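You operate a simulated robot arm through the tools that you are given. There is no shell and no other tool.

Carry out the task below with a simulated two-armed robot. There is one attempt and no reset: what you move stays moved.

Task
Pick up the crushed carton from the packing bench in front of the small totes with one hand, pass it to the other hand and put it on the top of the white cabinet. Set down upright: crushed carton.

Only the result counts: the job must be done as asked and must still hold three seconds after the hand-in. Knocking over, shifting, dropping, spilling or breaking anything else fails it.

Robot
Two 6-joint arms with two-finger parallel grippers on one trunk, on a base that moves. Base frame: it is fixed to the floor where the robot stands at the start and does not move with it; the origin is under the middle of the robot, x ahead of it, y to its left, z up. Units: mm, degrees, N and s.
The left shoulder is at the start at [60, 187, 1122], the right one opposite. With the tool pointing down near the work surface each hand reaches from about 280 to 640 mm from the robot's upright axis, wherever it stands, measured 20 degrees to its own side. Places, roughly: crushed carton [750, -3250, 1000]; top of the white cabinet (15x50 cm) [4940, -1920, 1480]. Payload 1.57 kg a hand.
The tool frame of a hand sits at the grasp point between the pads (the TCP): z along the fingers, y along the line on which they close. The tips reach 30 mm beyond it. The gripper opens to 110 mm. The fingers are 24 mm wide and 12 mm thick; the gripper's body (48 by 112 mm) begins 78 mm behind the TCP.
Orientation is that of the tool frame in the base frame, as a unit quaternion [w, x, y, z]. With the fingers straight down and closing along the base's y, the tool's x points along the base's -x, its y along +y and its z along -z.

Tools
- The arms move only by the tool servo_tool. It takes "left_rows", "right_rows" or both (then of equal length, played together; a hand with none holds still); each is a list of rows, each a list of 7 numbers: the opening, from 0 (shut) to 1 (fully open), then the shift along the tool's x, y, z in mm, then the turn, a rotation vector about the tool's x, y, z in degrees. In form: [[claw, tx, ty, tz, wx, wy, wz], ...]. A call has 1 to 20 rows; each row is the pose to reach, as a shift and turn from the pose commanded when the call began, along the tool's axes at that moment. Each row takes 0.2 s and may step no farther than 50 mm and 8.6 degrees from the row before; otherwise, or with a gripper value out of range, the whole call is refused. A pose out of reach is approached as far as the arm can. The call stops where the force on the tool passes 40 N (or 10 N more than at its start, if that is more) or the arm is blocked; 0.2 s more then pass. Each finger travels about 153 mm/s and halts on what it meets, pressing with about 25 N; the grip force reading is that of the motor and also rises with nothing between the fingers. The clock runs only during rows and for 0.2 s after the last one: add rows that repeat a pose to give the fingers time. It gives the time, the measured TCP pose, the force on the tool (base axes), the opening and the grip force at its end, in the units of the frame above (readings bear some noise), with the torque about the TCP (base axes, N m) and any sound that the robot's microphone picked up.
- Cameras (640 x 400 px; columns grow to the right, rows downward): "scene" is now at [21.5, 2.6, 1669.5]; the picture's right is [0.05, -1.00, 0.00], its down [-0.71, -0.03, -0.70] and it looks along [0.70, 0.03, -0.71] (base axes); focal length 284 px, centre (320, 200). "left" rides on the left gripper at [70, -16, -141] in its tool frame; the picture's right is [0.23, 0.97, 0.00], its down [-0.85, 0.20, -0.48] and it looks along [-0.47, 0.11, 0.88] (tool axes); focal length 222 px, centre (320, 200). "right" rides on the right gripper at [70, 16, -141] in its tool frame; the picture's right is [-0.23, 0.97, 0.00], its down [-0.86, -0.20, -0.48] and it looks along [-0.47, -0.11, 0.88] (tool axes); focal length 222 px, centre (320, 200).
- snapshot(camera): a new picture of that camera. It takes no simulated time.
- move_column(by): slides the trunk up (or, below 0, down) by that many mm; the arms and the scene camera ride with it, the base frame stays. It gives what a move gives, with no picture.
- steer(legs): drives the robot by 1 to 6 legs, each [ahead, left, turn to the left] in mm, mm and degrees, along the robot's own axes; the way and the turn of a leg run together, so that a leg with both is an arc; at most 1500 mm and 180 degrees a leg. The arms and the cameras ride along, it lands a little off, and it stops where it bumps. It gives what a move gives.
- head_to(pan, tilt): turns the head with the scene camera to pan (to the left, within 86 degrees either way) and tilt (down, from -29 to 69), counted from straight ahead of the robot. It gives what a move gives.
- locate(camera, pixels): for up to 12 pixels [column, row] of the newest picture of that camera ("zoom" is the newest enlarged one), the place [x, y, z] in the base frame of the surface seen there, good to about 2 mm. It takes no simulated time.
- close_up(camera, box): a new picture of the part [left, top, right, bottom] of that camera's present view, enlarged. It takes no simulated time.
- finish_job(): hands the job in; it is judged then, once.

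Leave the grippers open and the arms clear of the work at the hand-in unless told otherwise.

The tools are called after "Emit:" by a JSON object that holds its "api" and its "payload". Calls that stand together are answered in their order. servo_tool: Moves the arms, as the interface text tells. Its arguments: {"type":"object","properties":{"left_rows":{"type":"array","items":{"type":"array","items":{"type":"number"}}},"right_rows":{"type":"array","items":{"type":"array","items":{"type":"number"}}}},"required":[]} The other tools are called the same way: move_column (by) moves the trunk up or down; steer (legs) drives the base; head_to (pan, tilt) turns the head that bears the scene camera; snapshot (camera) takes a picture; locate (camera, pixels) gives the place of the surface under pixels of a picture; close_up (camera, box) takes an enlarged picture of a part of a camera's view; finish_job () hands the job in.

At the start:

```text
time: 0.0
left_tool_pos: [428.9, 184.0, 1183.3]
left_tcp_rot: [0.0, 0.001, 1.0, 0.0]
left_ft_force: [0.2, 0.0, 0.2]
left_torque: [0.02, 0.03, -0.01]
left_opening: 110.0
left_gripper_force: 0.1
right_tool_pos: [439.9, -202.1, 1191.2]
right_tcp_rot: [-0.001, -0.001, 1.0, 0.0]
right_ft_force: [-0.5, 0.2, -0.5]
right_torque: [0.03, 0.01, -0.01]
right_opening: 110.3
right_gripper_force: 0.1
trunk travel left (down, up): [-750.0, 240.0]
robot x, y, heading: [0.7, -3.0, 0.2]
head pan, tilt (commanded): [2.8, 45.4]
```

scene: 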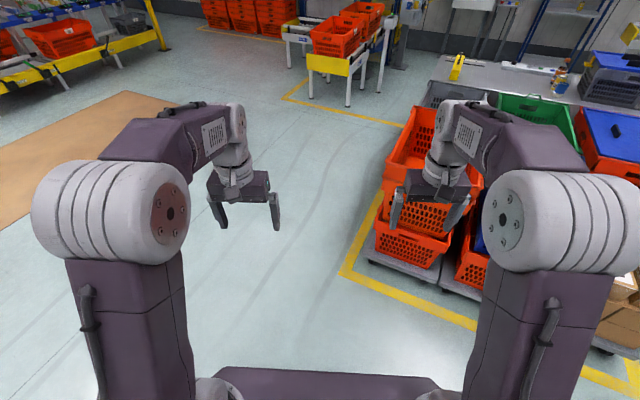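
right: 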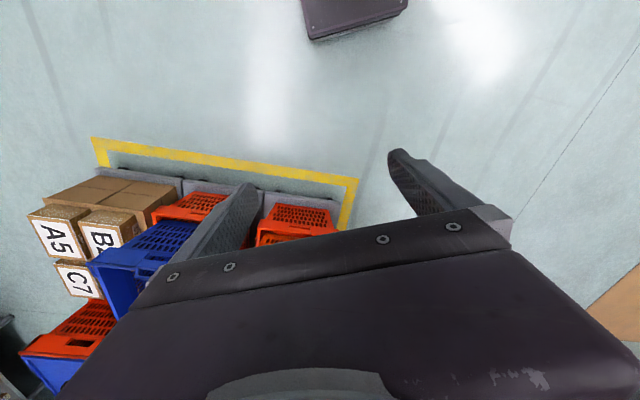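
left: 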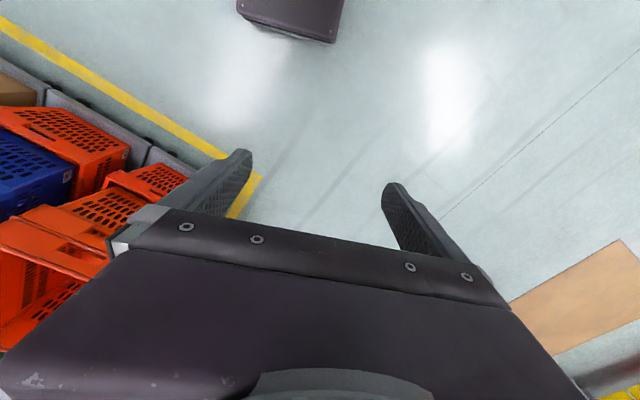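

I see orange and blue totes on dollies ahead to the right and my two open grippers. The carton should be far to my right, around y = -3250. I'll pan the head right to see the surroundings.

Emit:
{"api": "head_to", "payload": {"pan": -80, "tilt": 25}}

Emit:
{"api": "snapshot", "payload": {"camera": "scene"}}

```text
time: 1.6
left_tool_pos: [427.6, 182.9, 1183.3]
left_tcp_rot: [0.001, 0.0, 1.0, 0.0]
left_ft_force: [-0.1, 0.7, -0.1]
left_torque: [-0.01, 0.01, 0.04]
left_opening: 110.0
left_gripper_force: 0.0
right_tool_pos: [439.0, -202.2, 1190.3]
right_tcp_rot: [-0.001, 0.0, 1.0, 0.0]
right_ft_force: [0.3, -0.7, -0.5]
right_torque: [0.0, -0.03, 0.0]
right_opening: 110.0
right_gripper_force: 0.1
trunk travel left (down, up): [-750.0, 240.0]
robot x, y, heading: [-0.7, -2.0, -0.0]
head pan, tilt (commanded): [-80.0, 25.0]
```

```text
taken
```

scene: 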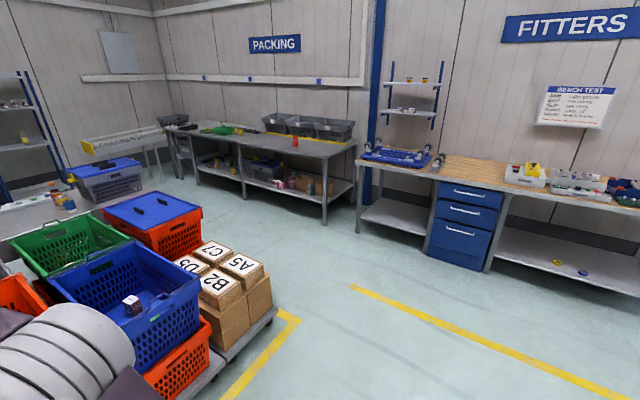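

The packing bench stands under the "PACKING" sign, with totes at its back edge. I'll enlarge that region and the passage to it.

Emit:
{"api": "close_up", "payload": {"camera": "scene", "box": [150, 90, 370, 228]}}

Emit:
{"api": "locate", "payload": {"camera": "scene", "pixels": [[325, 158], [357, 143], [323, 223], [295, 142], [195, 180], [290, 315], [360, 290], [240, 185], [270, 330], [360, 230], [170, 130], [230, 130]]}}

```text
2.90 times, centred on (260, 159) of scene
```

zoom: 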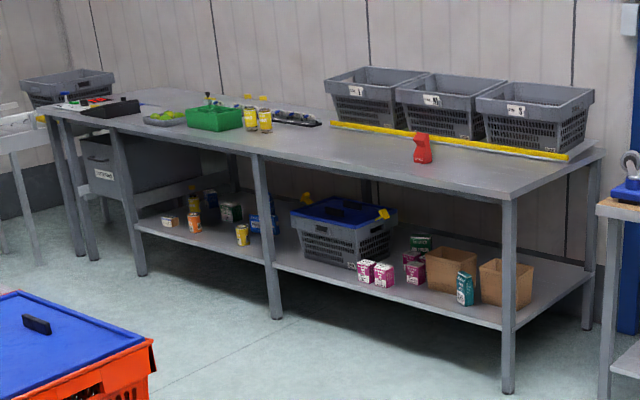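

```text
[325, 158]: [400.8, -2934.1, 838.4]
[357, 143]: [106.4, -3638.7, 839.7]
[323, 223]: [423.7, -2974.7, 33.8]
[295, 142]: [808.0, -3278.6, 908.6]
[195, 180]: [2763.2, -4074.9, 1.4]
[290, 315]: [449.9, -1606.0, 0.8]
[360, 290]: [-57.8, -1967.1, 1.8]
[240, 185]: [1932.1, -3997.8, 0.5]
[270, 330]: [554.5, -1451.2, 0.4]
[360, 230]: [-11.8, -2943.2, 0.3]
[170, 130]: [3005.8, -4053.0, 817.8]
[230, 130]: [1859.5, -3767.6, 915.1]
```

The red crumpled carton is at about (808, -3279, 908), in front of the grey small totes with the yellow strip. Next I'll look towards the cabinet, at about -21° pan.

Emit:
{"api": "head_to", "payload": {"pan": -25, "tilt": 12}}

Emit:
{"api": "snapshot", "payload": {"camera": "scene"}}

Emit:
{"api": "close_up", "payload": {"camera": "scene", "box": [220, 80, 420, 205]}}

```text
time: 2.8
left_tool_pos: [429.1, 183.7, 1184.5]
left_tcp_rot: [0.0, 0.0, 1.0, 0.0]
left_ft_force: [-0.1, 0.0, -0.1]
left_torque: [0.02, 0.0, 0.02]
left_opening: 110.2
left_gripper_force: 0.1
right_tool_pos: [440.4, -201.4, 1191.2]
right_tcp_rot: [-0.001, -0.001, 1.0, 0.0]
right_ft_force: [-0.7, -0.3, -0.3]
right_torque: [0.01, 0.01, 0.01]
right_opening: 110.1
right_gripper_force: 0.0
trunk travel left (down, up): [-750.0, 240.0]
robot x, y, heading: [-0.3, 0.4, -0.1]
head pan, tilt (commanded): [-25.0, 12.0]
```

```text
taken
```

scene: 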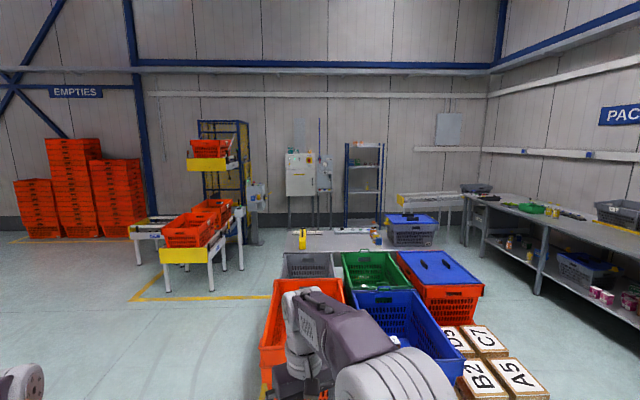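

```text
3.20 times, centred on (320, 142) of scene
```

zoom: 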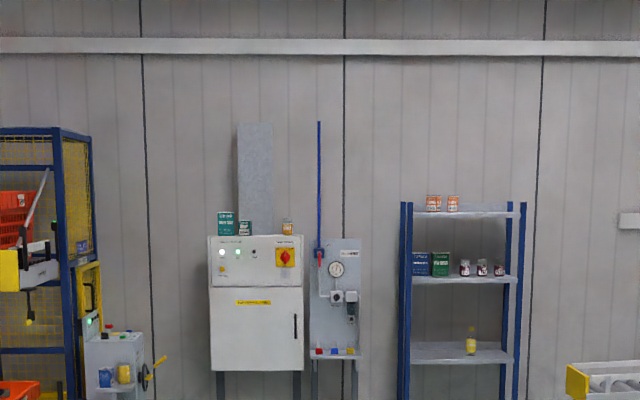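

The white control cabinet stands by the far wall, with a few cans or boxes on its top, which is 15 cm deep. I'll locate points on it and on the floor around it.

Emit:
{"api": "locate", "payload": {"camera": "zoom", "pixels": [[208, 238], [303, 238], [225, 225], [245, 229], [288, 228], [263, 236], [216, 395], [298, 395], [255, 180], [285, 257], [340, 245], [130, 370]]}}

Emit:
{"api": "locate", "payload": {"camera": "scene", "pixels": [[295, 258], [370, 243], [270, 300], [255, 275], [480, 270], [242, 270], [212, 290], [445, 288], [130, 300], [365, 220], [385, 215], [495, 290]]}}

```text
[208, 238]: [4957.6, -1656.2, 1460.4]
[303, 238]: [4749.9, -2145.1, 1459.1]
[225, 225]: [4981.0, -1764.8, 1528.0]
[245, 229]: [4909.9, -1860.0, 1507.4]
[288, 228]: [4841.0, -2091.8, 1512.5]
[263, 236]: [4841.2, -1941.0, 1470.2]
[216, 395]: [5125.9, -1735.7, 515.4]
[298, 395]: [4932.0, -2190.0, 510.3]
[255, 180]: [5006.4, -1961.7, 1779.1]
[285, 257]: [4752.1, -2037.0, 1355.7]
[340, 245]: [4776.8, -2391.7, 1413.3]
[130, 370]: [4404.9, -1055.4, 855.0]
```

```text
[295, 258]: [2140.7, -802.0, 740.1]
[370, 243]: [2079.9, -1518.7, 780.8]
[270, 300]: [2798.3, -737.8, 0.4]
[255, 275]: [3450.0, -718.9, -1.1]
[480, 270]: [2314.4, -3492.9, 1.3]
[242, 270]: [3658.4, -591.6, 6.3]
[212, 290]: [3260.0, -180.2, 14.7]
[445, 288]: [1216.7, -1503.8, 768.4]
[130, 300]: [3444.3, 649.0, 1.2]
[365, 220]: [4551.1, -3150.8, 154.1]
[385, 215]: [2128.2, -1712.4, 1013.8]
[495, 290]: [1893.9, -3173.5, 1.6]
```

The cabinet front runs along about (-0.39, -0.92), so the whole hall is turned by about -23° from my frame. The cabinet top has a gap between the small green box (y≈-1860) and the orange can (y≈-2092). Next I'll look at the floor near the dolly to plan a safe route.

Emit:
{"api": "head_to", "payload": {"pan": -55, "tilt": 40}}

Emit:
{"api": "snapshot", "payload": {"camera": "scene"}}

```text
time: 3.8
left_tool_pos: [429.9, 183.5, 1184.8]
left_tcp_rot: [0.001, 0.0, 1.0, 0.0]
left_ft_force: [0.3, 0.6, -0.5]
left_torque: [0.01, 0.03, 0.0]
left_opening: 110.2
left_gripper_force: 0.1
right_tool_pos: [439.2, -202.5, 1190.8]
right_tcp_rot: [0.0, 0.0, 1.0, 0.0]
right_ft_force: [-0.1, 0.1, -0.3]
right_torque: [0.0, -0.02, -0.02]
right_opening: 110.0
right_gripper_force: 0.1
trunk travel left (down, up): [-750.0, 240.0]
robot x, y, heading: [0.1, 1.1, 0.3]
head pan, tilt (commanded): [-55.0, 40.0]
```

```text
taken
```

scene: 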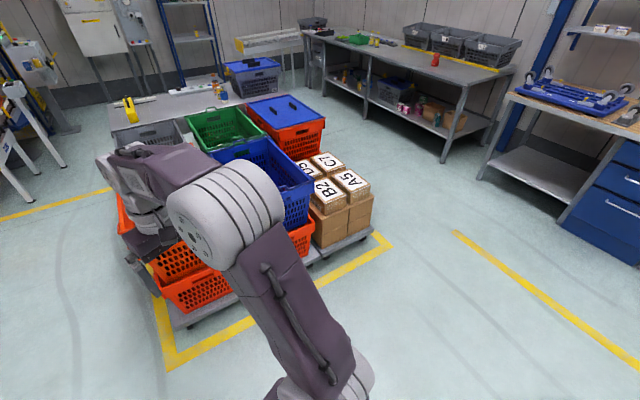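

Emit:
{"api": "locate", "payload": {"camera": "scene", "pixels": [[175, 362], [385, 242], [372, 230], [345, 265], [455, 235], [630, 362], [443, 160], [485, 178], [328, 128], [330, 150], [110, 190], [325, 210]]}}

```text
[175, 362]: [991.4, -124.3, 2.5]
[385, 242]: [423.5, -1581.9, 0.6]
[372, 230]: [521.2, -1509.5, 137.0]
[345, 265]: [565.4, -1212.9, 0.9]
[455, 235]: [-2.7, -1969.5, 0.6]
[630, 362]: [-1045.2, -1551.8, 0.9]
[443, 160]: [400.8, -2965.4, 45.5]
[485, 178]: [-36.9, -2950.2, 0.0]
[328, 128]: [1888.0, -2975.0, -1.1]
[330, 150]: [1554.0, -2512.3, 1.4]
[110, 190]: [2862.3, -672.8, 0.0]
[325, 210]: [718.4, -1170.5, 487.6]
```

The yellow boundary in front of the dolly runs from (991,-124) to (424,-1582). There is a wide aisle between it and the benches. I'll check how far my own base sticks out using the right gripper camera, where the dark body shows at the top.

Emit:
{"api": "snapshot", "payload": {"camera": "right"}}

Emit:
{"api": "snapshot", "payload": {"camera": "left"}}

Emit:
{"api": "locate", "payload": {"camera": "right", "pixels": [[340, 36], [311, 40], [404, 10], [350, 10], [310, 10]]}}

Emit:
{"api": "locate", "payload": {"camera": "left", "pixels": [[332, 42], [240, 12], [290, 32], [290, 10], [335, 10]]}}

```text
taken
```

right: 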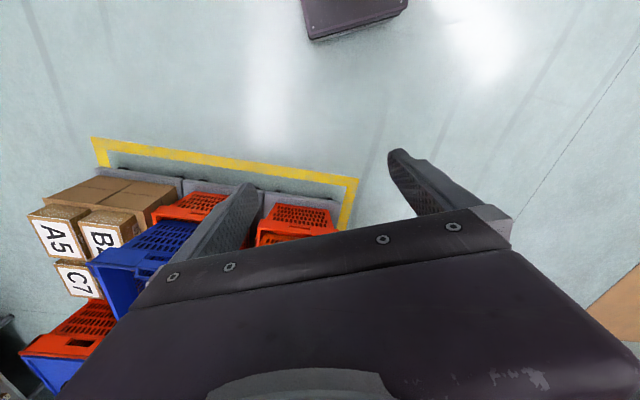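

```text
taken
```

left: 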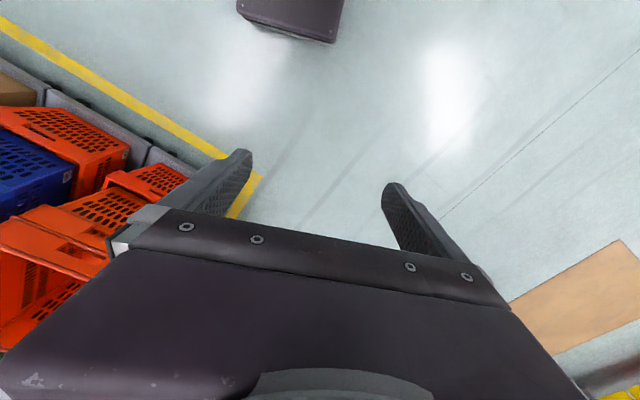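

```text
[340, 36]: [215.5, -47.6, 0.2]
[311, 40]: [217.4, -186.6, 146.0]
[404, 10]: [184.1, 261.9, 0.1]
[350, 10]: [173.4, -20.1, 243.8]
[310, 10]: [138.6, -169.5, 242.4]
```

```text
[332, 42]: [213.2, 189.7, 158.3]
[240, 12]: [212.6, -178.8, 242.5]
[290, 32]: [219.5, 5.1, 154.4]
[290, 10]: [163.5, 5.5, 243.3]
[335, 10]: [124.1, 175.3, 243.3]
```

My base front is at about 220 mm and its half-width is about 190 mm, so the aisle is wide enough. I'll turn right about 113° to face the packing bench, drive ahead 1900 mm down the clear aisle, then slide left along the bench.

Emit:
{"api": "steer", "payload": {"legs": [[0, 0, -112.5], [1500, 0, 0], [350, 0, 0]]}}

Emit:
{"api": "head_to", "payload": {"pan": 40, "tilt": 35}}

Emit:
{"api": "snapshot", "payload": {"camera": "scene"}}

```text
time: 17.7
left_tool_pos: [-683.1, -2182.1, 1184.9]
left_tcp_rot: [0.0, 0.83, 0.558, 0.0]
left_ft_force: [-0.7, 0.4, 0.5]
left_torque: [-0.02, -0.03, 0.0]
left_opening: 110.3
left_gripper_force: 0.1
right_tool_pos: [-1042.7, -2046.4, 1190.6]
right_tcp_rot: [0.001, 0.83, 0.558, -0.002]
right_ft_force: [-0.5, -0.3, -0.3]
right_torque: [-0.02, 0.0, -0.02]
right_opening: 110.0
right_gripper_force: 0.0
trunk travel left (down, up): [-750.0, 240.0]
robot x, y, heading: [-693.6, -1717.3, -112.1]
head pan, tilt (commanded): [-55.0, 40.0]
```

```text
time: 19.4
left_tool_pos: [-683.4, -2182.8, 1184.0]
left_tcp_rot: [0.0, 0.83, 0.558, 0.0]
left_ft_force: [0.3, -0.1, -0.1]
left_torque: [0.0, 0.01, 0.0]
left_opening: 110.1
left_gripper_force: 0.1
right_tool_pos: [-1043.3, -2047.4, 1190.4]
right_tcp_rot: [0.0, 0.829, 0.559, -0.001]
right_ft_force: [-1.1, -0.4, 0.5]
right_torque: [0.01, 0.01, -0.01]
right_opening: 110.0
right_gripper_force: 0.0
trunk travel left (down, up): [-750.0, 240.0]
robot x, y, heading: [-693.4, -1717.3, -112.4]
head pan, tilt (commanded): [40.0, 35.0]
```

```text
taken
```

scene: 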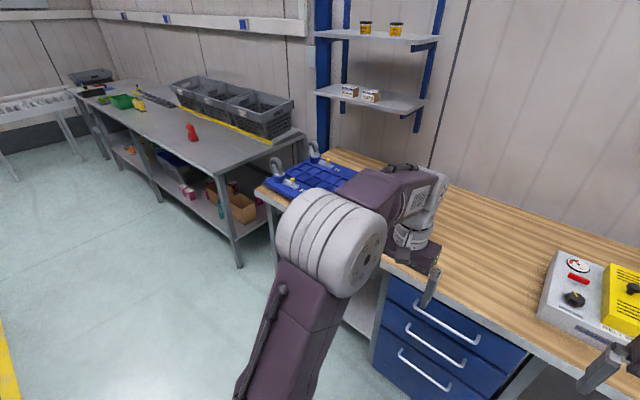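

I'm now at about (-693, -1717), heading -112°. The fitters' bench is ahead and the packing bench ahead-left. I'll measure edges before sliding left.

Emit:
{"api": "locate", "payload": {"camera": "scene", "pixels": [[257, 191], [480, 336], [228, 173], [302, 134], [193, 132], [135, 115], [240, 265], [160, 200], [270, 143], [275, 115], [10, 340], [80, 90]]}}

Emit:
{"api": "close_up", "payload": {"camera": "scene", "box": [130, 60, 310, 172]}}

```text
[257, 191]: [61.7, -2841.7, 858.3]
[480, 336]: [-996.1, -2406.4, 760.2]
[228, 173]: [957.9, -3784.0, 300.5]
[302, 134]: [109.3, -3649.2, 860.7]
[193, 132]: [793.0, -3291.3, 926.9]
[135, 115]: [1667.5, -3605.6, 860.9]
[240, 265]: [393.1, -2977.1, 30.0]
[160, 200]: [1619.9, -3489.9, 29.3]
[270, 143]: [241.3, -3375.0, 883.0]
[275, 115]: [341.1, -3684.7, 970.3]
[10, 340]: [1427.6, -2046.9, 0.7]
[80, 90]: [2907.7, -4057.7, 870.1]
```

```text
3.56 times, centred on (220, 116) of scene
```

zoom: 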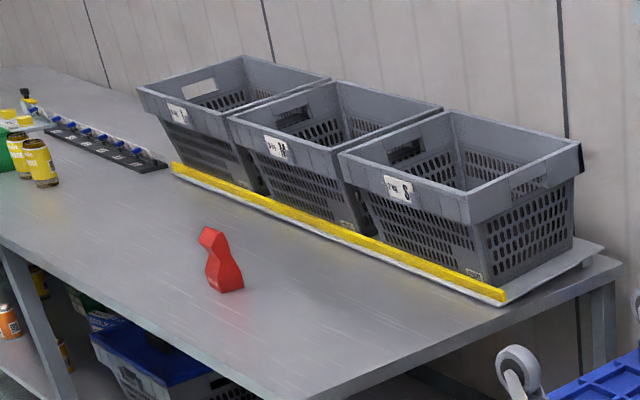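

The bench front edge is well ahead of my hands, and the carton is at about (795, -3290). I'll slide left 2140 mm along the aisle. It is clear of the dolly's line, which runs about 500 mm behind me.

Emit:
{"api": "steer", "payload": {"legs": [[0, 1500, -0.3], [0, 640, 0]]}}

Emit:
{"api": "head_to", "payload": {"pan": -10, "tilt": 42}}

Emit:
{"api": "snapshot", "payload": {"camera": "scene"}}

```text
time: 30.0
left_tool_pos: [1295.4, -2986.0, 1184.6]
left_tcp_rot: [0.0, 0.831, 0.557, 0.0]
left_ft_force: [0.4, 0.5, 0.3]
left_torque: [-0.01, -0.01, 0.01]
left_opening: 110.3
left_gripper_force: 0.1
right_tool_pos: [933.5, -2850.2, 1189.5]
right_tcp_rot: [0.001, 0.83, 0.557, 0.0]
right_ft_force: [-0.5, 0.5, -0.5]
right_torque: [0.01, -0.01, -0.01]
right_opening: 109.9
right_gripper_force: 0.1
trunk travel left (down, up): [-750.0, 240.0]
robot x, y, heading: [1287.3, -2519.0, -112.2]
head pan, tilt (commanded): [40.0, 35.0]
```

```text
time: 31.2
left_tool_pos: [1295.1, -2986.4, 1183.9]
left_tcp_rot: [0.0, 0.83, 0.557, 0.0]
left_ft_force: [-0.3, -0.8, -0.1]
left_torque: [0.02, 0.03, 0.0]
left_opening: 110.3
left_gripper_force: 0.0
right_tool_pos: [935.2, -2849.6, 1190.5]
right_tcp_rot: [0.0, 0.831, 0.557, 0.0]
right_ft_force: [0.1, 0.7, 0.1]
right_torque: [-0.02, 0.0, -0.02]
right_opening: 110.0
right_gripper_force: 0.1
trunk travel left (down, up): [-750.0, 240.0]
robot x, y, heading: [1289.9, -2519.5, -111.9]
head pan, tilt (commanded): [-10.0, 42.0]
```

```text
taken
```

scene: 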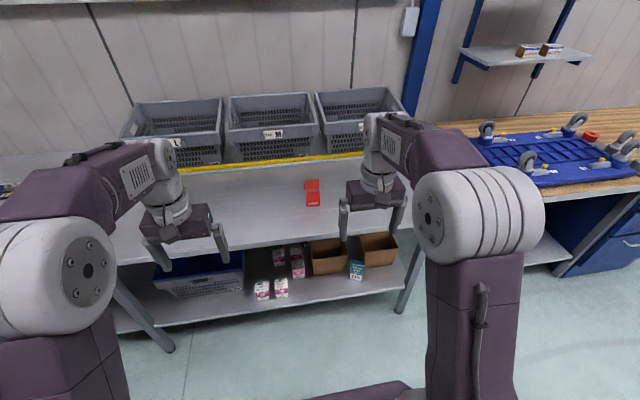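

The robot is in front of the packing bench, and the red carton is at pixel (313, 193). I'll enlarge it and locate points on it and the bench.

Emit:
{"api": "close_up", "payload": {"camera": "scene", "box": [265, 150, 361, 210]}}

Emit:
{"api": "locate", "payload": {"camera": "scene", "pixels": [[305, 181], [318, 181], [306, 205], [320, 205], [312, 190], [290, 200], [340, 200], [312, 220], [280, 240], [312, 160], [310, 155], [300, 130]]}}

```text
6.67 times, centred on (313, 180) of scene
```

zoom: 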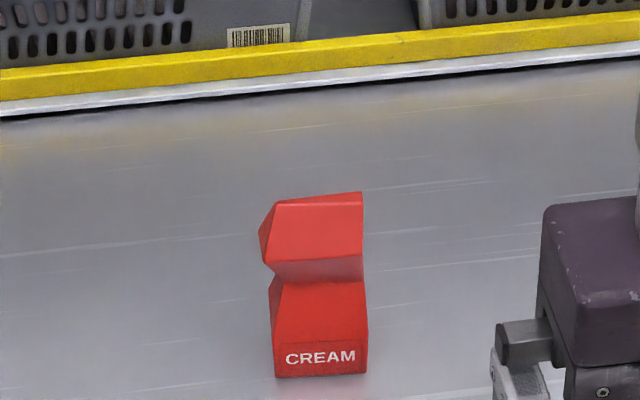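

```text
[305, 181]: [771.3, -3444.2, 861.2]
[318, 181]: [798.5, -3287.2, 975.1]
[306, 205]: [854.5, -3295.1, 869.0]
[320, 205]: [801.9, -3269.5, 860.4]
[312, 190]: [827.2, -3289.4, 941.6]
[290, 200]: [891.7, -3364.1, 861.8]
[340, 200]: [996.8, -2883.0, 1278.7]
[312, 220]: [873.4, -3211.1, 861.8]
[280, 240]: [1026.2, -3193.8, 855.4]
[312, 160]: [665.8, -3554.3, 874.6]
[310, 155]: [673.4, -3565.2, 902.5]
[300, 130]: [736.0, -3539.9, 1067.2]
```

The carton says "CREAM", stands upright and has a kink at mid-height. I'll measure its details in the enlarged picture.

Emit:
{"api": "locate", "payload": {"camera": "zoom", "pixels": [[280, 204], [358, 196], [276, 258], [360, 252], [282, 286], [362, 286], [280, 372], [364, 370], [263, 232], [272, 300], [320, 265], [320, 330]]}}

Emit:
{"api": "locate", "payload": {"camera": "zoom", "pixels": [[320, 202], [320, 220], [320, 240], [320, 258], [320, 275], [320, 284], [320, 300], [320, 370], [250, 330], [400, 330], [320, 385], [320, 120]]}}

```text
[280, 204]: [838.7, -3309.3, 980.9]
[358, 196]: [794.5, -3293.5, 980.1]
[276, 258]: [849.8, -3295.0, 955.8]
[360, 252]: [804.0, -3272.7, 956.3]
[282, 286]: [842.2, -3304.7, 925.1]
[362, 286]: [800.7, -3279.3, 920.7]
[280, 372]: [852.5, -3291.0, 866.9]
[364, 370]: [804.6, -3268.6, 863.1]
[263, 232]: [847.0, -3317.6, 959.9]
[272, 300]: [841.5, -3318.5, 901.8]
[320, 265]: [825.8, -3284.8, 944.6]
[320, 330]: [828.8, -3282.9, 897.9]
```

```text
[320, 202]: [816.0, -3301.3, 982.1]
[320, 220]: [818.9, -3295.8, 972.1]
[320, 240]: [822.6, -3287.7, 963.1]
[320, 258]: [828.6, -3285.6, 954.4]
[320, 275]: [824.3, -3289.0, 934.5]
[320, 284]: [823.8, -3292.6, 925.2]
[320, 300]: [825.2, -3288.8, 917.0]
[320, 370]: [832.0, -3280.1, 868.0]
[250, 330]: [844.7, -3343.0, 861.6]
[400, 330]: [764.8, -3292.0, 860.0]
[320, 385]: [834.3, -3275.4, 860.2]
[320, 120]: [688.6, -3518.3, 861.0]
```

The bench top is at z ≈ 861. The carton is about 58 mm wide and 120 mm tall, with a waist near z = 925. I want its side profile before grasping, so I'll slide 800 mm further left along the aisle and look back at it from the side.

Emit:
{"api": "steer", "payload": {"legs": [[0, 800, 0]]}}

Emit:
{"api": "head_to", "payload": {"pan": -48, "tilt": 30}}

Emit:
{"api": "snapshot", "payload": {"camera": "scene"}}

```text
time: 35.5
left_tool_pos: [2024.7, -3290.6, 1183.1]
left_tcp_rot: [0.0, 0.833, 0.554, 0.0]
left_ft_force: [0.0, 0.2, -0.2]
left_torque: [0.03, 0.02, 0.0]
left_opening: 109.9
left_gripper_force: 0.1
right_tool_pos: [1664.8, -3151.1, 1190.8]
right_tcp_rot: [0.0, 0.833, 0.554, -0.001]
right_ft_force: [0.0, 0.5, -0.4]
right_torque: [0.02, -0.03, 0.01]
right_opening: 109.9
right_gripper_force: 0.2
trunk travel left (down, up): [-750.0, 240.0]
robot x, y, heading: [2019.7, -2820.7, -112.7]
head pan, tilt (commanded): [-10.0, 42.0]
```

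```text
time: 36.5
left_tool_pos: [2025.6, -3289.7, 1183.7]
left_tcp_rot: [0.0, 0.832, 0.554, 0.0]
left_ft_force: [0.1, -0.7, 0.1]
left_torque: [0.03, 0.05, -0.01]
left_opening: 109.6
left_gripper_force: 0.1
right_tool_pos: [1665.1, -3151.1, 1190.1]
right_tcp_rot: [0.001, 0.833, 0.554, 0.001]
right_ft_force: [-0.7, -0.6, -0.4]
right_torque: [0.01, 0.05, -0.01]
right_opening: 110.2
right_gripper_force: 0.0
trunk travel left (down, up): [-750.0, 240.0]
robot x, y, heading: [2021.2, -2823.3, -112.7]
head pan, tilt (commanded): [-48.0, 30.0]
```

```text
taken
```

scene: 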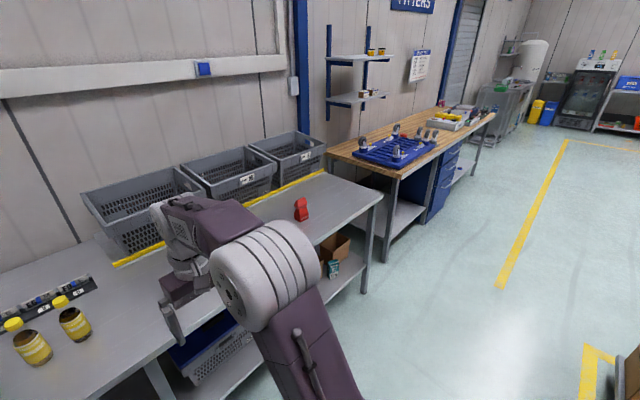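

Emit:
{"api": "close_up", "payload": {"camera": "scene", "box": [270, 185, 334, 225]}}

```text
10.00 times, centred on (302, 205) of scene
```

zoom: 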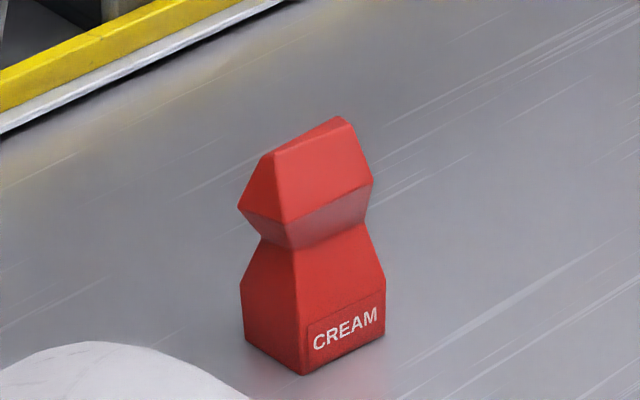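

Now the shape is clear: a square-based box up to about a third of its height, a pinched waist, a bulged shoulder, and a gabled top. I'll measure these points.

Emit:
{"api": "locate", "payload": {"camera": "zoom", "pixels": [[247, 338], [303, 370], [380, 335], [244, 288], [298, 305], [266, 238], [292, 246], [242, 206], [284, 218], [370, 184], [276, 156], [346, 122]]}}

Emit:
{"api": "locate", "payload": {"camera": "zoom", "pixels": [[362, 226], [383, 280], [270, 320], [270, 290], [275, 260], [272, 225], [268, 200], [272, 170], [340, 300], [330, 240], [330, 205], [310, 160]]}}

```text
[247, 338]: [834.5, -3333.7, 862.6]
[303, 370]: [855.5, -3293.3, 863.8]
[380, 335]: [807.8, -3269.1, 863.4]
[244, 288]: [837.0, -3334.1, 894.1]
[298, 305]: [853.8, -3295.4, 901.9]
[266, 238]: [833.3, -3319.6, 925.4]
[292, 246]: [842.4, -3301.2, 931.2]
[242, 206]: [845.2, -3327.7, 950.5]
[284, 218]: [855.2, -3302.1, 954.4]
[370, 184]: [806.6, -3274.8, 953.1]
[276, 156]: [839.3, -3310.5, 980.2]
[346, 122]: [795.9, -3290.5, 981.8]
```

```text
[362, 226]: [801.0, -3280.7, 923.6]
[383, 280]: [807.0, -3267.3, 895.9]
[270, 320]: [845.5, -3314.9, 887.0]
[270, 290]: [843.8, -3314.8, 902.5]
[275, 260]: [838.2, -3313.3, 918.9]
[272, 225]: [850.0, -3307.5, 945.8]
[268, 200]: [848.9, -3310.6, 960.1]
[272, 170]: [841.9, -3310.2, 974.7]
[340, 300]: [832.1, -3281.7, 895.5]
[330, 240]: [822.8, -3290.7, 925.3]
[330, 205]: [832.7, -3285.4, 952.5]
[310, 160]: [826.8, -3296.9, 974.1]
```

The base is about 56 × 48 mm, straight up to z ≈ 898. The waist is at 925, the bulge at 952 and the ridge at 982, with the centre near (818, -3302) and a yaw of about 5° relative to the bench. While I'm here I'll look left to check the route to the cabinet.

Emit:
{"api": "head_to", "payload": {"pan": 84, "tilt": 28}}

Emit:
{"api": "snapshot", "payload": {"camera": "scene"}}

```text
time: 38.6
left_tool_pos: [2024.4, -3289.4, 1183.7]
left_tcp_rot: [0.0, 0.832, 0.555, 0.001]
left_ft_force: [0.2, 0.1, 0.3]
left_torque: [0.02, 0.01, -0.01]
left_opening: 110.1
left_gripper_force: 0.0
right_tool_pos: [1664.9, -3151.4, 1190.2]
right_tcp_rot: [0.0, 0.833, 0.554, -0.001]
right_ft_force: [-1.1, 0.4, 0.0]
right_torque: [-0.01, 0.02, 0.01]
right_opening: 110.1
right_gripper_force: 0.1
trunk travel left (down, up): [-750.0, 240.0]
robot x, y, heading: [2021.7, -2822.6, -112.6]
head pan, tilt (commanded): [84.0, 28.0]
```

```text
taken
```

scene: 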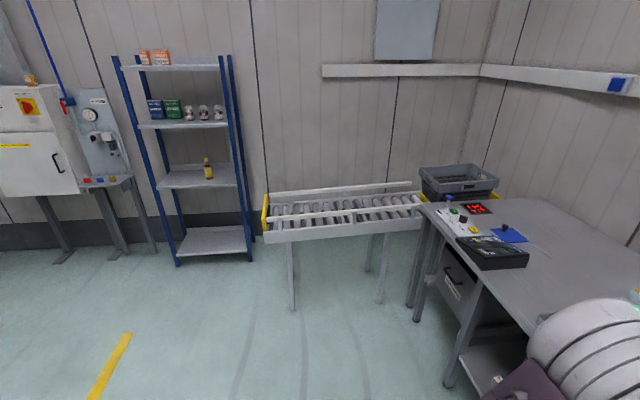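

Emit:
{"api": "locate", "payload": {"camera": "scene", "pixels": [[130, 335], [90, 395], [292, 308], [178, 264], [252, 252], [120, 255], [62, 258], [418, 318], [157, 248], [270, 238], [75, 192], [20, 300]]}}

Emit:
{"api": "close_up", "payload": {"camera": "scene", "box": [0, 50, 160, 150]}}

```text
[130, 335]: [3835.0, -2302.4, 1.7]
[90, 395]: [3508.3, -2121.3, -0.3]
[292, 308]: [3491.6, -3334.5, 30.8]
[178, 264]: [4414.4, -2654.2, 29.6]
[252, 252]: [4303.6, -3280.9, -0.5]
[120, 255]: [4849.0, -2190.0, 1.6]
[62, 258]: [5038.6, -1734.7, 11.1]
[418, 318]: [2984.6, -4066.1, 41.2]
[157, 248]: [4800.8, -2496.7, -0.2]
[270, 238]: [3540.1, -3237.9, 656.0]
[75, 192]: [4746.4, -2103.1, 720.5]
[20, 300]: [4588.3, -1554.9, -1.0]
```

```text
4.00 times, centred on (80, 100) of scene
```

zoom: 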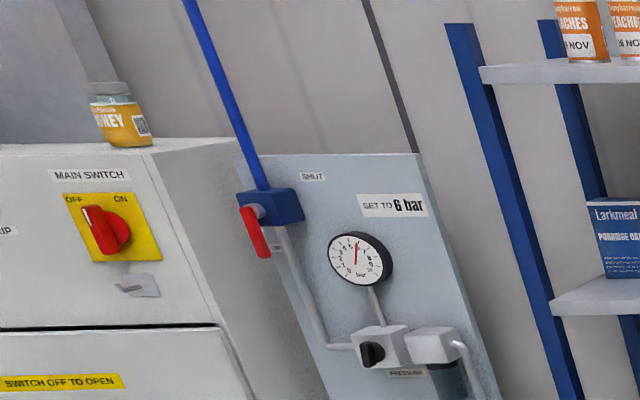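

The way to the cabinet looks open: the rack legs, roller conveyor and bench end are all clear of the path. Before grasping I'll pre-shape both hands in free air. The left tool pitches up to point forward while moving 100 mm ahead, and the right tool turns about its axis by -85° to close across the carton's depth.

Emit:
{"api": "servo_tool", "payload": {"left_rows": [[1, -9, 0, 0, 0, -8.2, 0], [1, -18, 0, 0, 0, -16.4, 0], [1, -27, 0, 0, 0, -24.6, 0], [1, -36, 0, 0, 0, -32.7, 0], [1, -45, 0, 0, 0, -40.9, 0], [1, -54, 0, 0, 0, -49.1, 0], [1, -63, 0, 0, 0, -57.3, 0], [1, -72, 0, 0, 0, -65.5, 0], [1, -81, 0, 0, 0, -73.6, 0], [1, -90, 0, 0, 0, -81.8, 0], [1, -100, 0, 0, 0, -90, 0]], "right_rows": [[1, 0, 0, 0, 0, 0, -7.7], [1, 0, 0, 0, 0, 0, -15.5], [1, 0, 0, 0, 0, 0, -23.2], [1, 0, 0, 0, 0, 0, -31], [1, 0, 0, 0, 0, 0, -38.7], [1, 0, 0, 0, 0, 0, -46.5], [1, 0, 0, 0, 0, 0, -54.2], [1, 0, 0, 0, 0, 0, -62], [1, 0, 0, 0, 0, 0, -69.7], [1, 0, 0, 0, 0, 0, -77.5], [1, 0, 0, 0, 0, 0, -85.2]]}}

Emit:
{"api": "head_to", "payload": {"pan": 0, "tilt": 45}}

Emit:
{"api": "snapshot", "payload": {"camera": "scene"}}

```text
time: 41.0
left_tool_pos: [1997.0, -3357.7, 1301.2]
left_tcp_rot: [0.382, 0.603, 0.399, -0.576]
left_ft_force: [-0.4, -0.1, 0.0]
left_torque: [-0.01, 0.0, 0.0]
left_opening: 109.8
left_gripper_force: 0.1
left hand out of reach, approached as far as the arm can: row 9, 10, 11
right_tool_pos: [1666.3, -3149.2, 1191.7]
right_tcp_rot: [0.0, 0.237, 0.971, -0.001]
right_ft_force: [-0.3, 1.6, 0.1]
right_torque: [-0.04, 0.02, 0.0]
right_opening: 109.9
right_gripper_force: 0.0
trunk travel left (down, up): [-750.0, 240.0]
robot x, y, heading: [2023.0, -2826.2, -112.8]
head pan, tilt (commanded): [84.0, 28.0]
```

```text
time: 42.6
left_tool_pos: [1996.7, -3359.7, 1299.1]
left_tcp_rot: [0.381, 0.604, 0.4, -0.575]
left_ft_force: [-0.4, 0.2, 0.2]
left_torque: [0.01, -0.01, 0.0]
left_opening: 109.9
left_gripper_force: 0.2
right_tool_pos: [1665.7, -3151.3, 1189.8]
right_tcp_rot: [0.0, 0.239, 0.971, 0.0]
right_ft_force: [0.0, 0.4, 0.0]
right_torque: [0.0, -0.02, 0.0]
right_opening: 110.0
right_gripper_force: 0.1
trunk travel left (down, up): [-750.0, 240.0]
robot x, y, heading: [2021.1, -2821.7, -112.7]
head pan, tilt (commanded): [0.0, 45.0]
```

```text
taken
```

scene: 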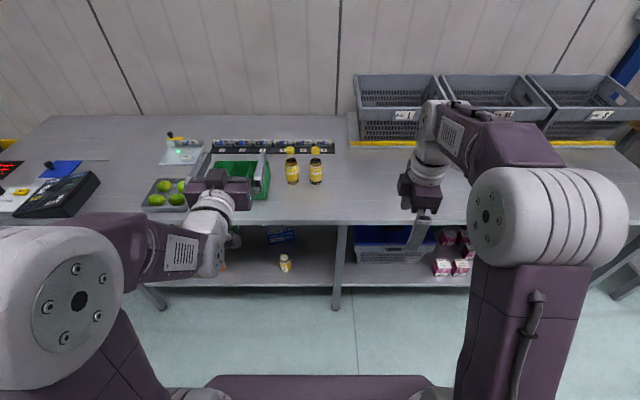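

The left hand could not point fully horizontal at that low height (it stopped at z ≈ 1300), but up to about 65° of pitch was reachable. I'll use a forward grip tilted 30° downward, so I'll turn the left tool back by 30° and read where it ends up.

Emit:
{"api": "servo_tool", "payload": {"left_rows": [[1, 0, 0, 0, 0, 7.5, 0], [1, 0, 0, 0, 0, 15, 0], [1, 0, 0, 0, 0, 22.5, 0], [1, 0, 0, 0, 0, 30, 0], [1, 0, 0, 0, 0, 30, 0]]}}

```text
time: 43.8
left_tool_pos: [1997.6, -3359.8, 1300.3]
left_tcp_rot: [0.276, 0.721, 0.48, -0.417]
left_ft_force: [0.2, 0.5, -0.4]
left_torque: [-0.01, -0.01, -0.05]
left_opening: 109.9
left_gripper_force: 0.1
right_tool_pos: [1664.3, -3150.2, 1190.1]
right_tcp_rot: [0.0, 0.238, 0.971, 0.0]
right_ft_force: [-0.9, 0.4, 0.7]
right_torque: [0.04, 0.0, 0.01]
right_opening: 109.8
right_gripper_force: 0.0
trunk travel left (down, up): [-750.0, 240.0]
robot x, y, heading: [2020.8, -2823.7, -112.8]
head pan, tilt (commanded): [0.0, 45.0]
```

The commanded pose was clipped to what was reached, so the left hand is at 504 ahead, 185 left, z 1300, pitched 60°. Now I'll rehearse the handover position for the left hand: 480 ahead, on the robot's centre line, z ≈ 1198.

Emit:
{"api": "servo_tool", "payload": {"left_rows": [[1, 20, -37, 6, 0, 0, 0], [1, 40, -74, 12, 0, 0, 0], [1, 60, -111, 18, 0, 0, 0], [1, 80, -148, 24, 0, 0, 0], [1, 100, -185, 30, 0, 0, 0], [1, 100, -185, 30, 0, 0, 0]]}}

Emit:
{"api": "snapshot", "payload": {"camera": "scene"}}

Emit:
{"api": "snapshot", "payload": {"camera": "left"}}

```text
time: 45.2
left_tool_pos: [1836.2, -3264.7, 1197.8]
left_tcp_rot: [0.276, 0.721, 0.479, -0.417]
left_ft_force: [0.3, 0.4, 0.4]
left_torque: [0.0, 0.0, -0.01]
left_opening: 109.9
left_gripper_force: 0.0
left hand out of reach, approached as far as the arm can: row 1
right_tool_pos: [1666.5, -3150.7, 1191.1]
right_tcp_rot: [0.0, 0.237, 0.971, 0.0]
right_ft_force: [0.2, 0.4, -0.4]
right_torque: [0.0, 0.01, -0.02]
right_opening: 110.0
right_gripper_force: 0.2
trunk travel left (down, up): [-750.0, 240.0]
robot x, y, heading: [2020.7, -2829.2, -112.8]
head pan, tilt (commanded): [0.0, 45.0]
```

```text
taken
```

scene: 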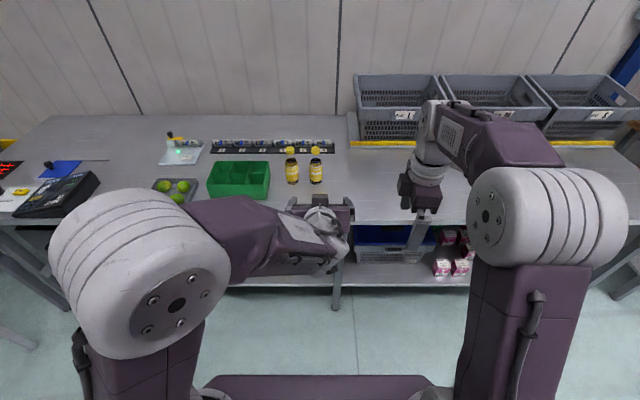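

```text
taken
```

left: 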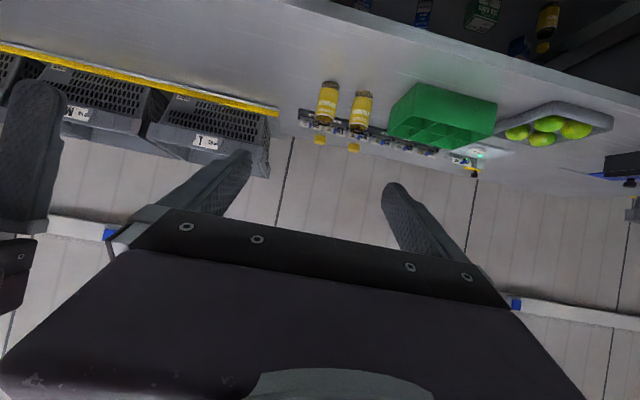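

The left handover pose is reachable. I'll locate parts of both forearms and wrists to judge the clearance between the arms when the right hand comes to the middle.

Emit:
{"api": "locate", "payload": {"camera": "scene", "pixels": [[540, 180], [490, 150], [440, 110], [430, 160], [425, 195], [140, 215], [240, 210], [290, 225], [325, 215], [335, 200], [320, 265], [580, 230]]}}

```text
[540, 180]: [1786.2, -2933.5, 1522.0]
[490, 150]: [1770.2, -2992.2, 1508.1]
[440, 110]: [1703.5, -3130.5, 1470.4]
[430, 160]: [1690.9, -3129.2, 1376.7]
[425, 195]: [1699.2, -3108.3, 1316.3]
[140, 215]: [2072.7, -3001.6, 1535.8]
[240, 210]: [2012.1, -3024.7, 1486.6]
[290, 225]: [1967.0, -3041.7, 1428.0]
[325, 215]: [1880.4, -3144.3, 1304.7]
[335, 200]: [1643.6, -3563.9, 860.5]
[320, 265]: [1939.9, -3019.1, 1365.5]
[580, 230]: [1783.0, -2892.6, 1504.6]
```

There's over 100 mm of clearance between the arms in the handover pose. I'll park the left hand further left, up and ahead so it's out of the way during the pick.

Emit:
{"api": "servo_tool", "payload": {"left_rows": [[1, -12, 38, 5, 0, 0, 0], [1, -24, 75, 9, 0, 0, 0], [1, -36, 112, 14, 0, 0, 0], [1, -48, 150, 19, 0, 0, 0], [1, -48, 150, 19, 0, 0, 0]]}}

Emit:
{"api": "steer", "payload": {"legs": [[0, -760, 0], [300, 0, 0]]}}

Emit:
{"api": "head_to", "payload": {"pan": -15, "tilt": 50}}

Emit:
{"api": "snapshot", "payload": {"camera": "scene"}}

Emit:
{"api": "snapshot", "payload": {"camera": "right"}}

```text
time: 46.4
left_tool_pos: [1957.7, -3359.3, 1230.1]
left_tcp_rot: [0.277, 0.721, 0.479, -0.417]
left_ft_force: [-0.6, 0.3, -0.3]
left_torque: [0.0, 0.02, 0.0]
left_opening: 110.1
left_gripper_force: 0.0
right_tool_pos: [1664.8, -3151.1, 1190.0]
right_tcp_rot: [0.0, 0.238, 0.971, 0.0]
right_ft_force: [-0.6, -0.6, -0.1]
right_torque: [0.0, 0.0, 0.02]
right_opening: 110.2
right_gripper_force: 0.0
trunk travel left (down, up): [-750.0, 240.0]
robot x, y, heading: [2020.7, -2823.1, -112.6]
head pan, tilt (commanded): [0.0, 45.0]
```

```text
time: 52.2
left_tool_pos: [1145.1, -3339.1, 1230.7]
left_tcp_rot: [0.277, 0.721, 0.479, -0.416]
left_ft_force: [-0.3, 0.4, 0.1]
left_torque: [-0.01, 0.01, 0.0]
left_opening: 109.6
left_gripper_force: 0.0
right_tool_pos: [851.2, -3128.9, 1190.6]
right_tcp_rot: [0.0, 0.238, 0.971, 0.0]
right_ft_force: [0.4, -0.3, 0.6]
right_torque: [0.0, 0.06, 0.02]
right_opening: 109.9
right_gripper_force: 0.1
trunk travel left (down, up): [-750.0, 240.0]
robot x, y, heading: [1207.7, -2802.4, -113.0]
head pan, tilt (commanded): [0.0, 45.0]
```

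```text
time: 52.9
left_tool_pos: [1142.6, -3340.5, 1229.7]
left_tcp_rot: [0.277, 0.721, 0.479, -0.417]
left_ft_force: [0.5, 0.4, -0.5]
left_torque: [0.0, -0.02, -0.01]
left_opening: 110.0
left_gripper_force: 0.0
right_tool_pos: [850.8, -3132.0, 1190.8]
right_tcp_rot: [0.0, 0.238, 0.971, -0.001]
right_ft_force: [-0.4, -0.3, 0.1]
right_torque: [0.02, 0.02, -0.06]
right_opening: 109.8
right_gripper_force: 0.1
trunk travel left (down, up): [-750.0, 240.0]
robot x, y, heading: [1209.6, -2804.9, -112.8]
head pan, tilt (commanded): [-15.0, 50.0]
```

```text
taken
```

scene: 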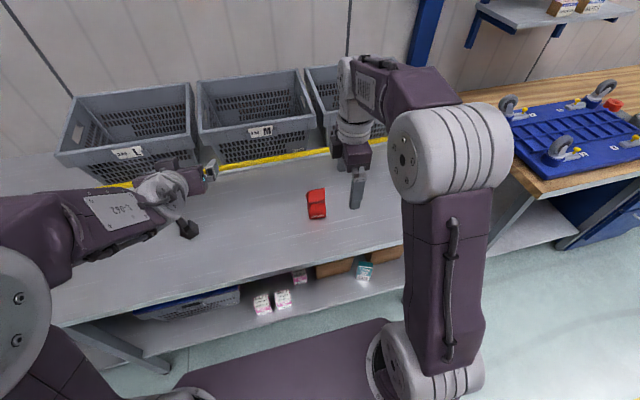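

```text
taken
```

right: 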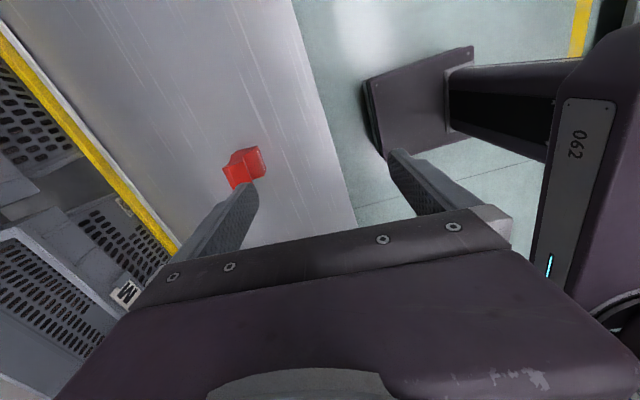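

The right hand is above and just short of the carton, which is 610 mm ahead of my axis, near the reach limit. I'll go 90 mm closer, which still leaves over 100 mm to the bench edge, and re-measure the carton.

Emit:
{"api": "steer", "payload": {"legs": [[90, 0, 0]]}}

Emit:
{"api": "snapshot", "payload": {"camera": "scene"}}

Emit:
{"api": "snapshot", "payload": {"camera": "right"}}

```text
time: 54.0
left_tool_pos: [1110.4, -3422.3, 1232.0]
left_tcp_rot: [0.278, 0.721, 0.479, -0.417]
left_ft_force: [0.2, -0.6, -0.1]
left_torque: [-0.01, 0.03, -0.03]
left_opening: 109.8
left_gripper_force: 0.1
right_tool_pos: [817.1, -3212.5, 1191.8]
right_tcp_rot: [-0.001, 0.238, 0.971, 0.0]
right_ft_force: [0.4, 0.5, 0.3]
right_torque: [0.02, 0.02, 0.02]
right_opening: 110.0
right_gripper_force: 0.1
trunk travel left (down, up): [-750.0, 240.0]
robot x, y, heading: [1170.9, -2888.4, -112.9]
head pan, tilt (commanded): [-15.0, 50.0]
```

```text
taken
```

scene: 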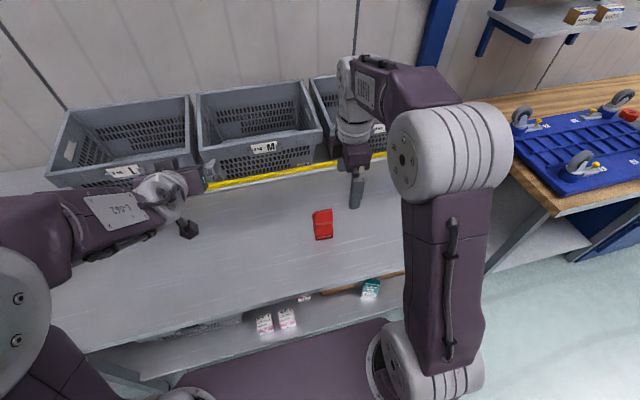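

```text
taken
```

right: 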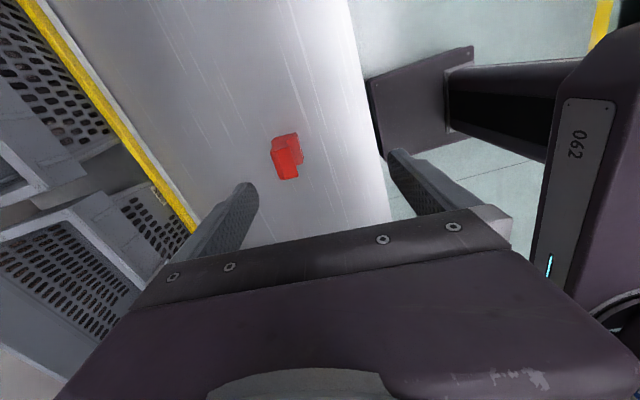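

Now I'll enlarge the carton in both views to fix its position and orientation.

Emit:
{"api": "close_up", "payload": {"camera": "right", "box": [240, 115, 336, 195]}}

Emit:
{"api": "locate", "payload": {"camera": "right", "pixels": [[273, 155], [280, 178], [298, 177], [302, 162], [297, 135], [277, 138], [285, 152], [292, 160], [270, 170], [310, 150]]}}

Emit:
{"api": "close_up", "payload": {"camera": "scene", "box": [290, 195, 354, 255]}}

```text
5.00 times, centred on (288, 155) of right
```

zoom: 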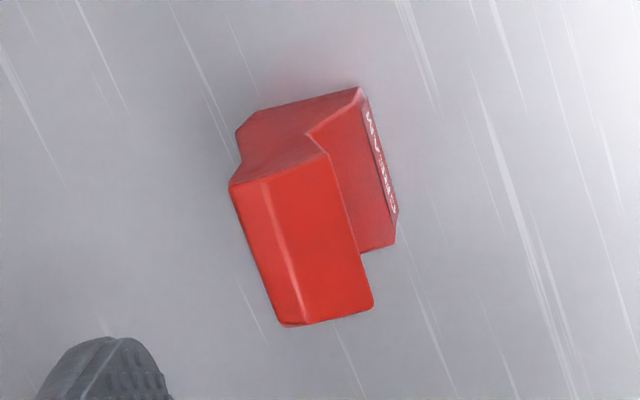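

```text
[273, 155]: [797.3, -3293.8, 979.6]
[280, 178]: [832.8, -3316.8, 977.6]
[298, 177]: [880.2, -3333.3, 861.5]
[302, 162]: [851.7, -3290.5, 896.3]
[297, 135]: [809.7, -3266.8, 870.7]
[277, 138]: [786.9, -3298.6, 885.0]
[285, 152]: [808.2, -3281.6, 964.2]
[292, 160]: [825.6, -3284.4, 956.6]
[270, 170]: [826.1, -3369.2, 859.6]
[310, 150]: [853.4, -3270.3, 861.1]
```

```text
6.67 times, centred on (322, 225) of scene
```

zoom: 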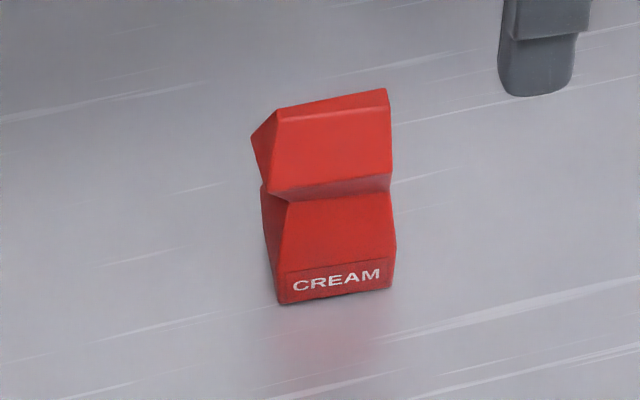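

I'll re-take the right-camera enlargement and locate the carton's corners in it.

Emit:
{"api": "close_up", "payload": {"camera": "right", "box": [240, 115, 336, 195]}}

Emit:
{"api": "locate", "payload": {"camera": "zoom", "pixels": [[240, 133], [358, 91], [393, 242], [242, 150], [235, 188], [264, 184], [325, 158], [288, 320], [303, 318], [368, 300], [310, 137], [360, 248]]}}

Emit:
{"api": "locate", "payload": {"camera": "zoom", "pixels": [[366, 110], [395, 210], [255, 120], [300, 107], [280, 250], [250, 225], [300, 250], [330, 240], [345, 280], [200, 250], [420, 300], [340, 60]]}}

```text
5.00 times, centred on (288, 155) of right
```

zoom: 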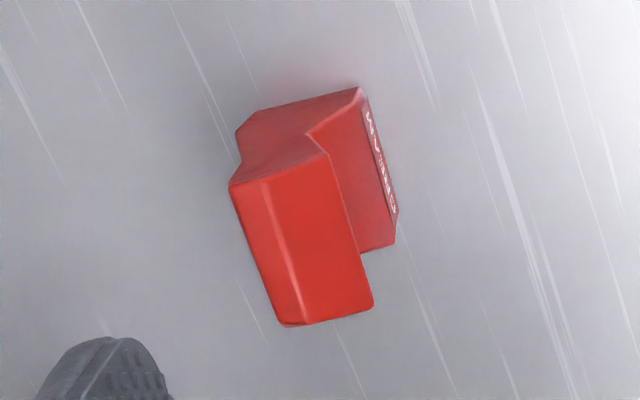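

```text
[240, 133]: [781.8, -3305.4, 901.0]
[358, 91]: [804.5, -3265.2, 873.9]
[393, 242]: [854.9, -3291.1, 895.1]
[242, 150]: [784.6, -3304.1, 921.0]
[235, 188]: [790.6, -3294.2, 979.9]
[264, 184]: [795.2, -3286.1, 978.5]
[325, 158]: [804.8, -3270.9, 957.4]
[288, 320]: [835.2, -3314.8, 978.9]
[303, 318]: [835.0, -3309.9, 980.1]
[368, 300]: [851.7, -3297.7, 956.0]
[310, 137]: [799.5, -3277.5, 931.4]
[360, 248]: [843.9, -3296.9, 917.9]
```

```text
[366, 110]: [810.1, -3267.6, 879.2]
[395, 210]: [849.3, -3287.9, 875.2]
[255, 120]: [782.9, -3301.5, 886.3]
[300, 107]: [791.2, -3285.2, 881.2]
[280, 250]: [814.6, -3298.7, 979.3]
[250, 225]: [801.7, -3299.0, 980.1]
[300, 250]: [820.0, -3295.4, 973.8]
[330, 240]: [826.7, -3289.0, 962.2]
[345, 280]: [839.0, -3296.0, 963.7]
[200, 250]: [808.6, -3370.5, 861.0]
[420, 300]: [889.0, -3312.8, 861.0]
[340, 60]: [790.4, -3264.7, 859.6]
```

The lower box measures about 59 × 46 mm, is centred at (818.8, -3299.4), and its depth axis is at about 62°. My right tool's closing axis is at 62.4°, which matches well. I'll move the right hand horizontally to stand over it: tool shift x -41.6, y -76.2.

Emit:
{"api": "servo_tool", "payload": {"right_rows": [[1, -20.8, -38.1, 0, 0, 0, 0.3], [1, -41.6, -76.2, 0, 0, 0, 0.5], [1, -41.6, -76.2, 0, 0, 0, 0.5]]}}

Emit:
{"api": "snapshot", "payload": {"camera": "right"}}

```text
time: 54.8
left_tool_pos: [1109.3, -3421.8, 1231.2]
left_tcp_rot: [0.276, 0.722, 0.479, -0.417]
left_ft_force: [-1.1, -0.7, -0.5]
left_torque: [0.02, 0.04, 0.03]
left_opening: 110.2
left_gripper_force: 0.1
right_tool_pos: [817.0, -3300.9, 1191.9]
right_tcp_rot: [0.001, 0.242, 0.97, 0.0]
right_ft_force: [-0.1, 0.2, 0.7]
right_torque: [-0.02, 0.0, 0.0]
right_opening: 110.0
right_gripper_force: 0.1
trunk travel left (down, up): [-750.0, 240.0]
robot x, y, heading: [1175.2, -2883.6, -112.8]
head pan, tilt (commanded): [-15.0, 50.0]
```

```text
taken
```

right: 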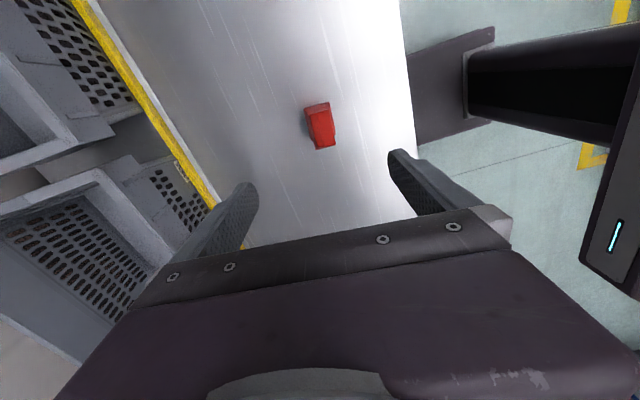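

The right TCP is at (817.0, -3300.9), within 2 mm of the carton's centre. I'll descend 182 mm to z ≈ 1010, with the tips just at the carton's ridge height, and check again.

Emit:
{"api": "servo_tool", "payload": {"right_rows": [[1, 0, 0, 45.5, 0, 0, 0], [1, 0, 0, 91, 0, 0, 0], [1, 0, 0, 136.5, 0, 0, 0], [1, 0, 0, 182, 0, 0, 0], [1, 0, 0, 182, 0, 0, 0]]}}

Emit:
{"api": "snapshot", "payload": {"camera": "right"}}

Emit:
{"api": "close_up", "payload": {"camera": "scene", "box": [250, 100, 442, 260]}}

```text
time: 56.0
left_tool_pos: [1110.0, -3423.8, 1231.5]
left_tcp_rot: [0.277, 0.721, 0.479, -0.418]
left_ft_force: [-0.6, 0.4, -0.3]
left_torque: [0.01, -0.01, 0.0]
left_opening: 110.1
left_gripper_force: 0.1
right_tool_pos: [817.6, -3301.0, 1008.4]
right_tcp_rot: [0.0, 0.242, 0.97, 0.001]
right_ft_force: [-1.2, -0.2, 0.1]
right_torque: [0.01, -0.02, 0.0]
right_opening: 109.8
right_gripper_force: 0.2
trunk travel left (down, up): [-750.0, 240.0]
robot x, y, heading: [1172.4, -2890.0, -112.6]
head pan, tilt (commanded): [-15.0, 50.0]
```

```text
taken
```

right: 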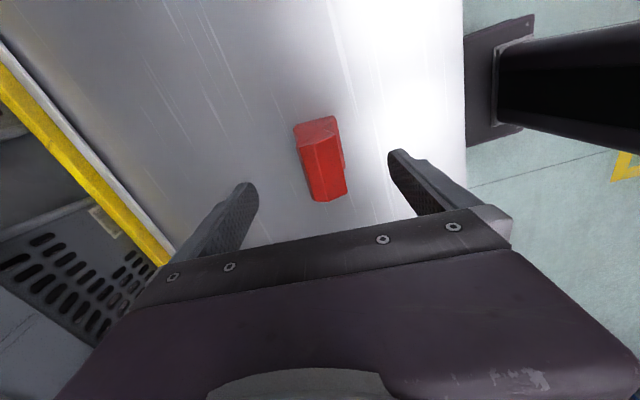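

```text
2.50 times, centred on (346, 180) of scene
```

zoom: 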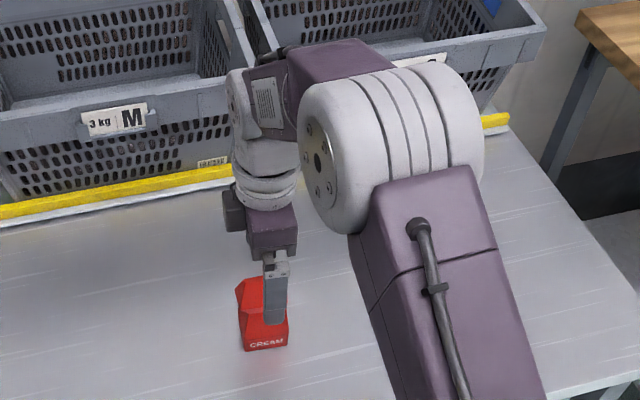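

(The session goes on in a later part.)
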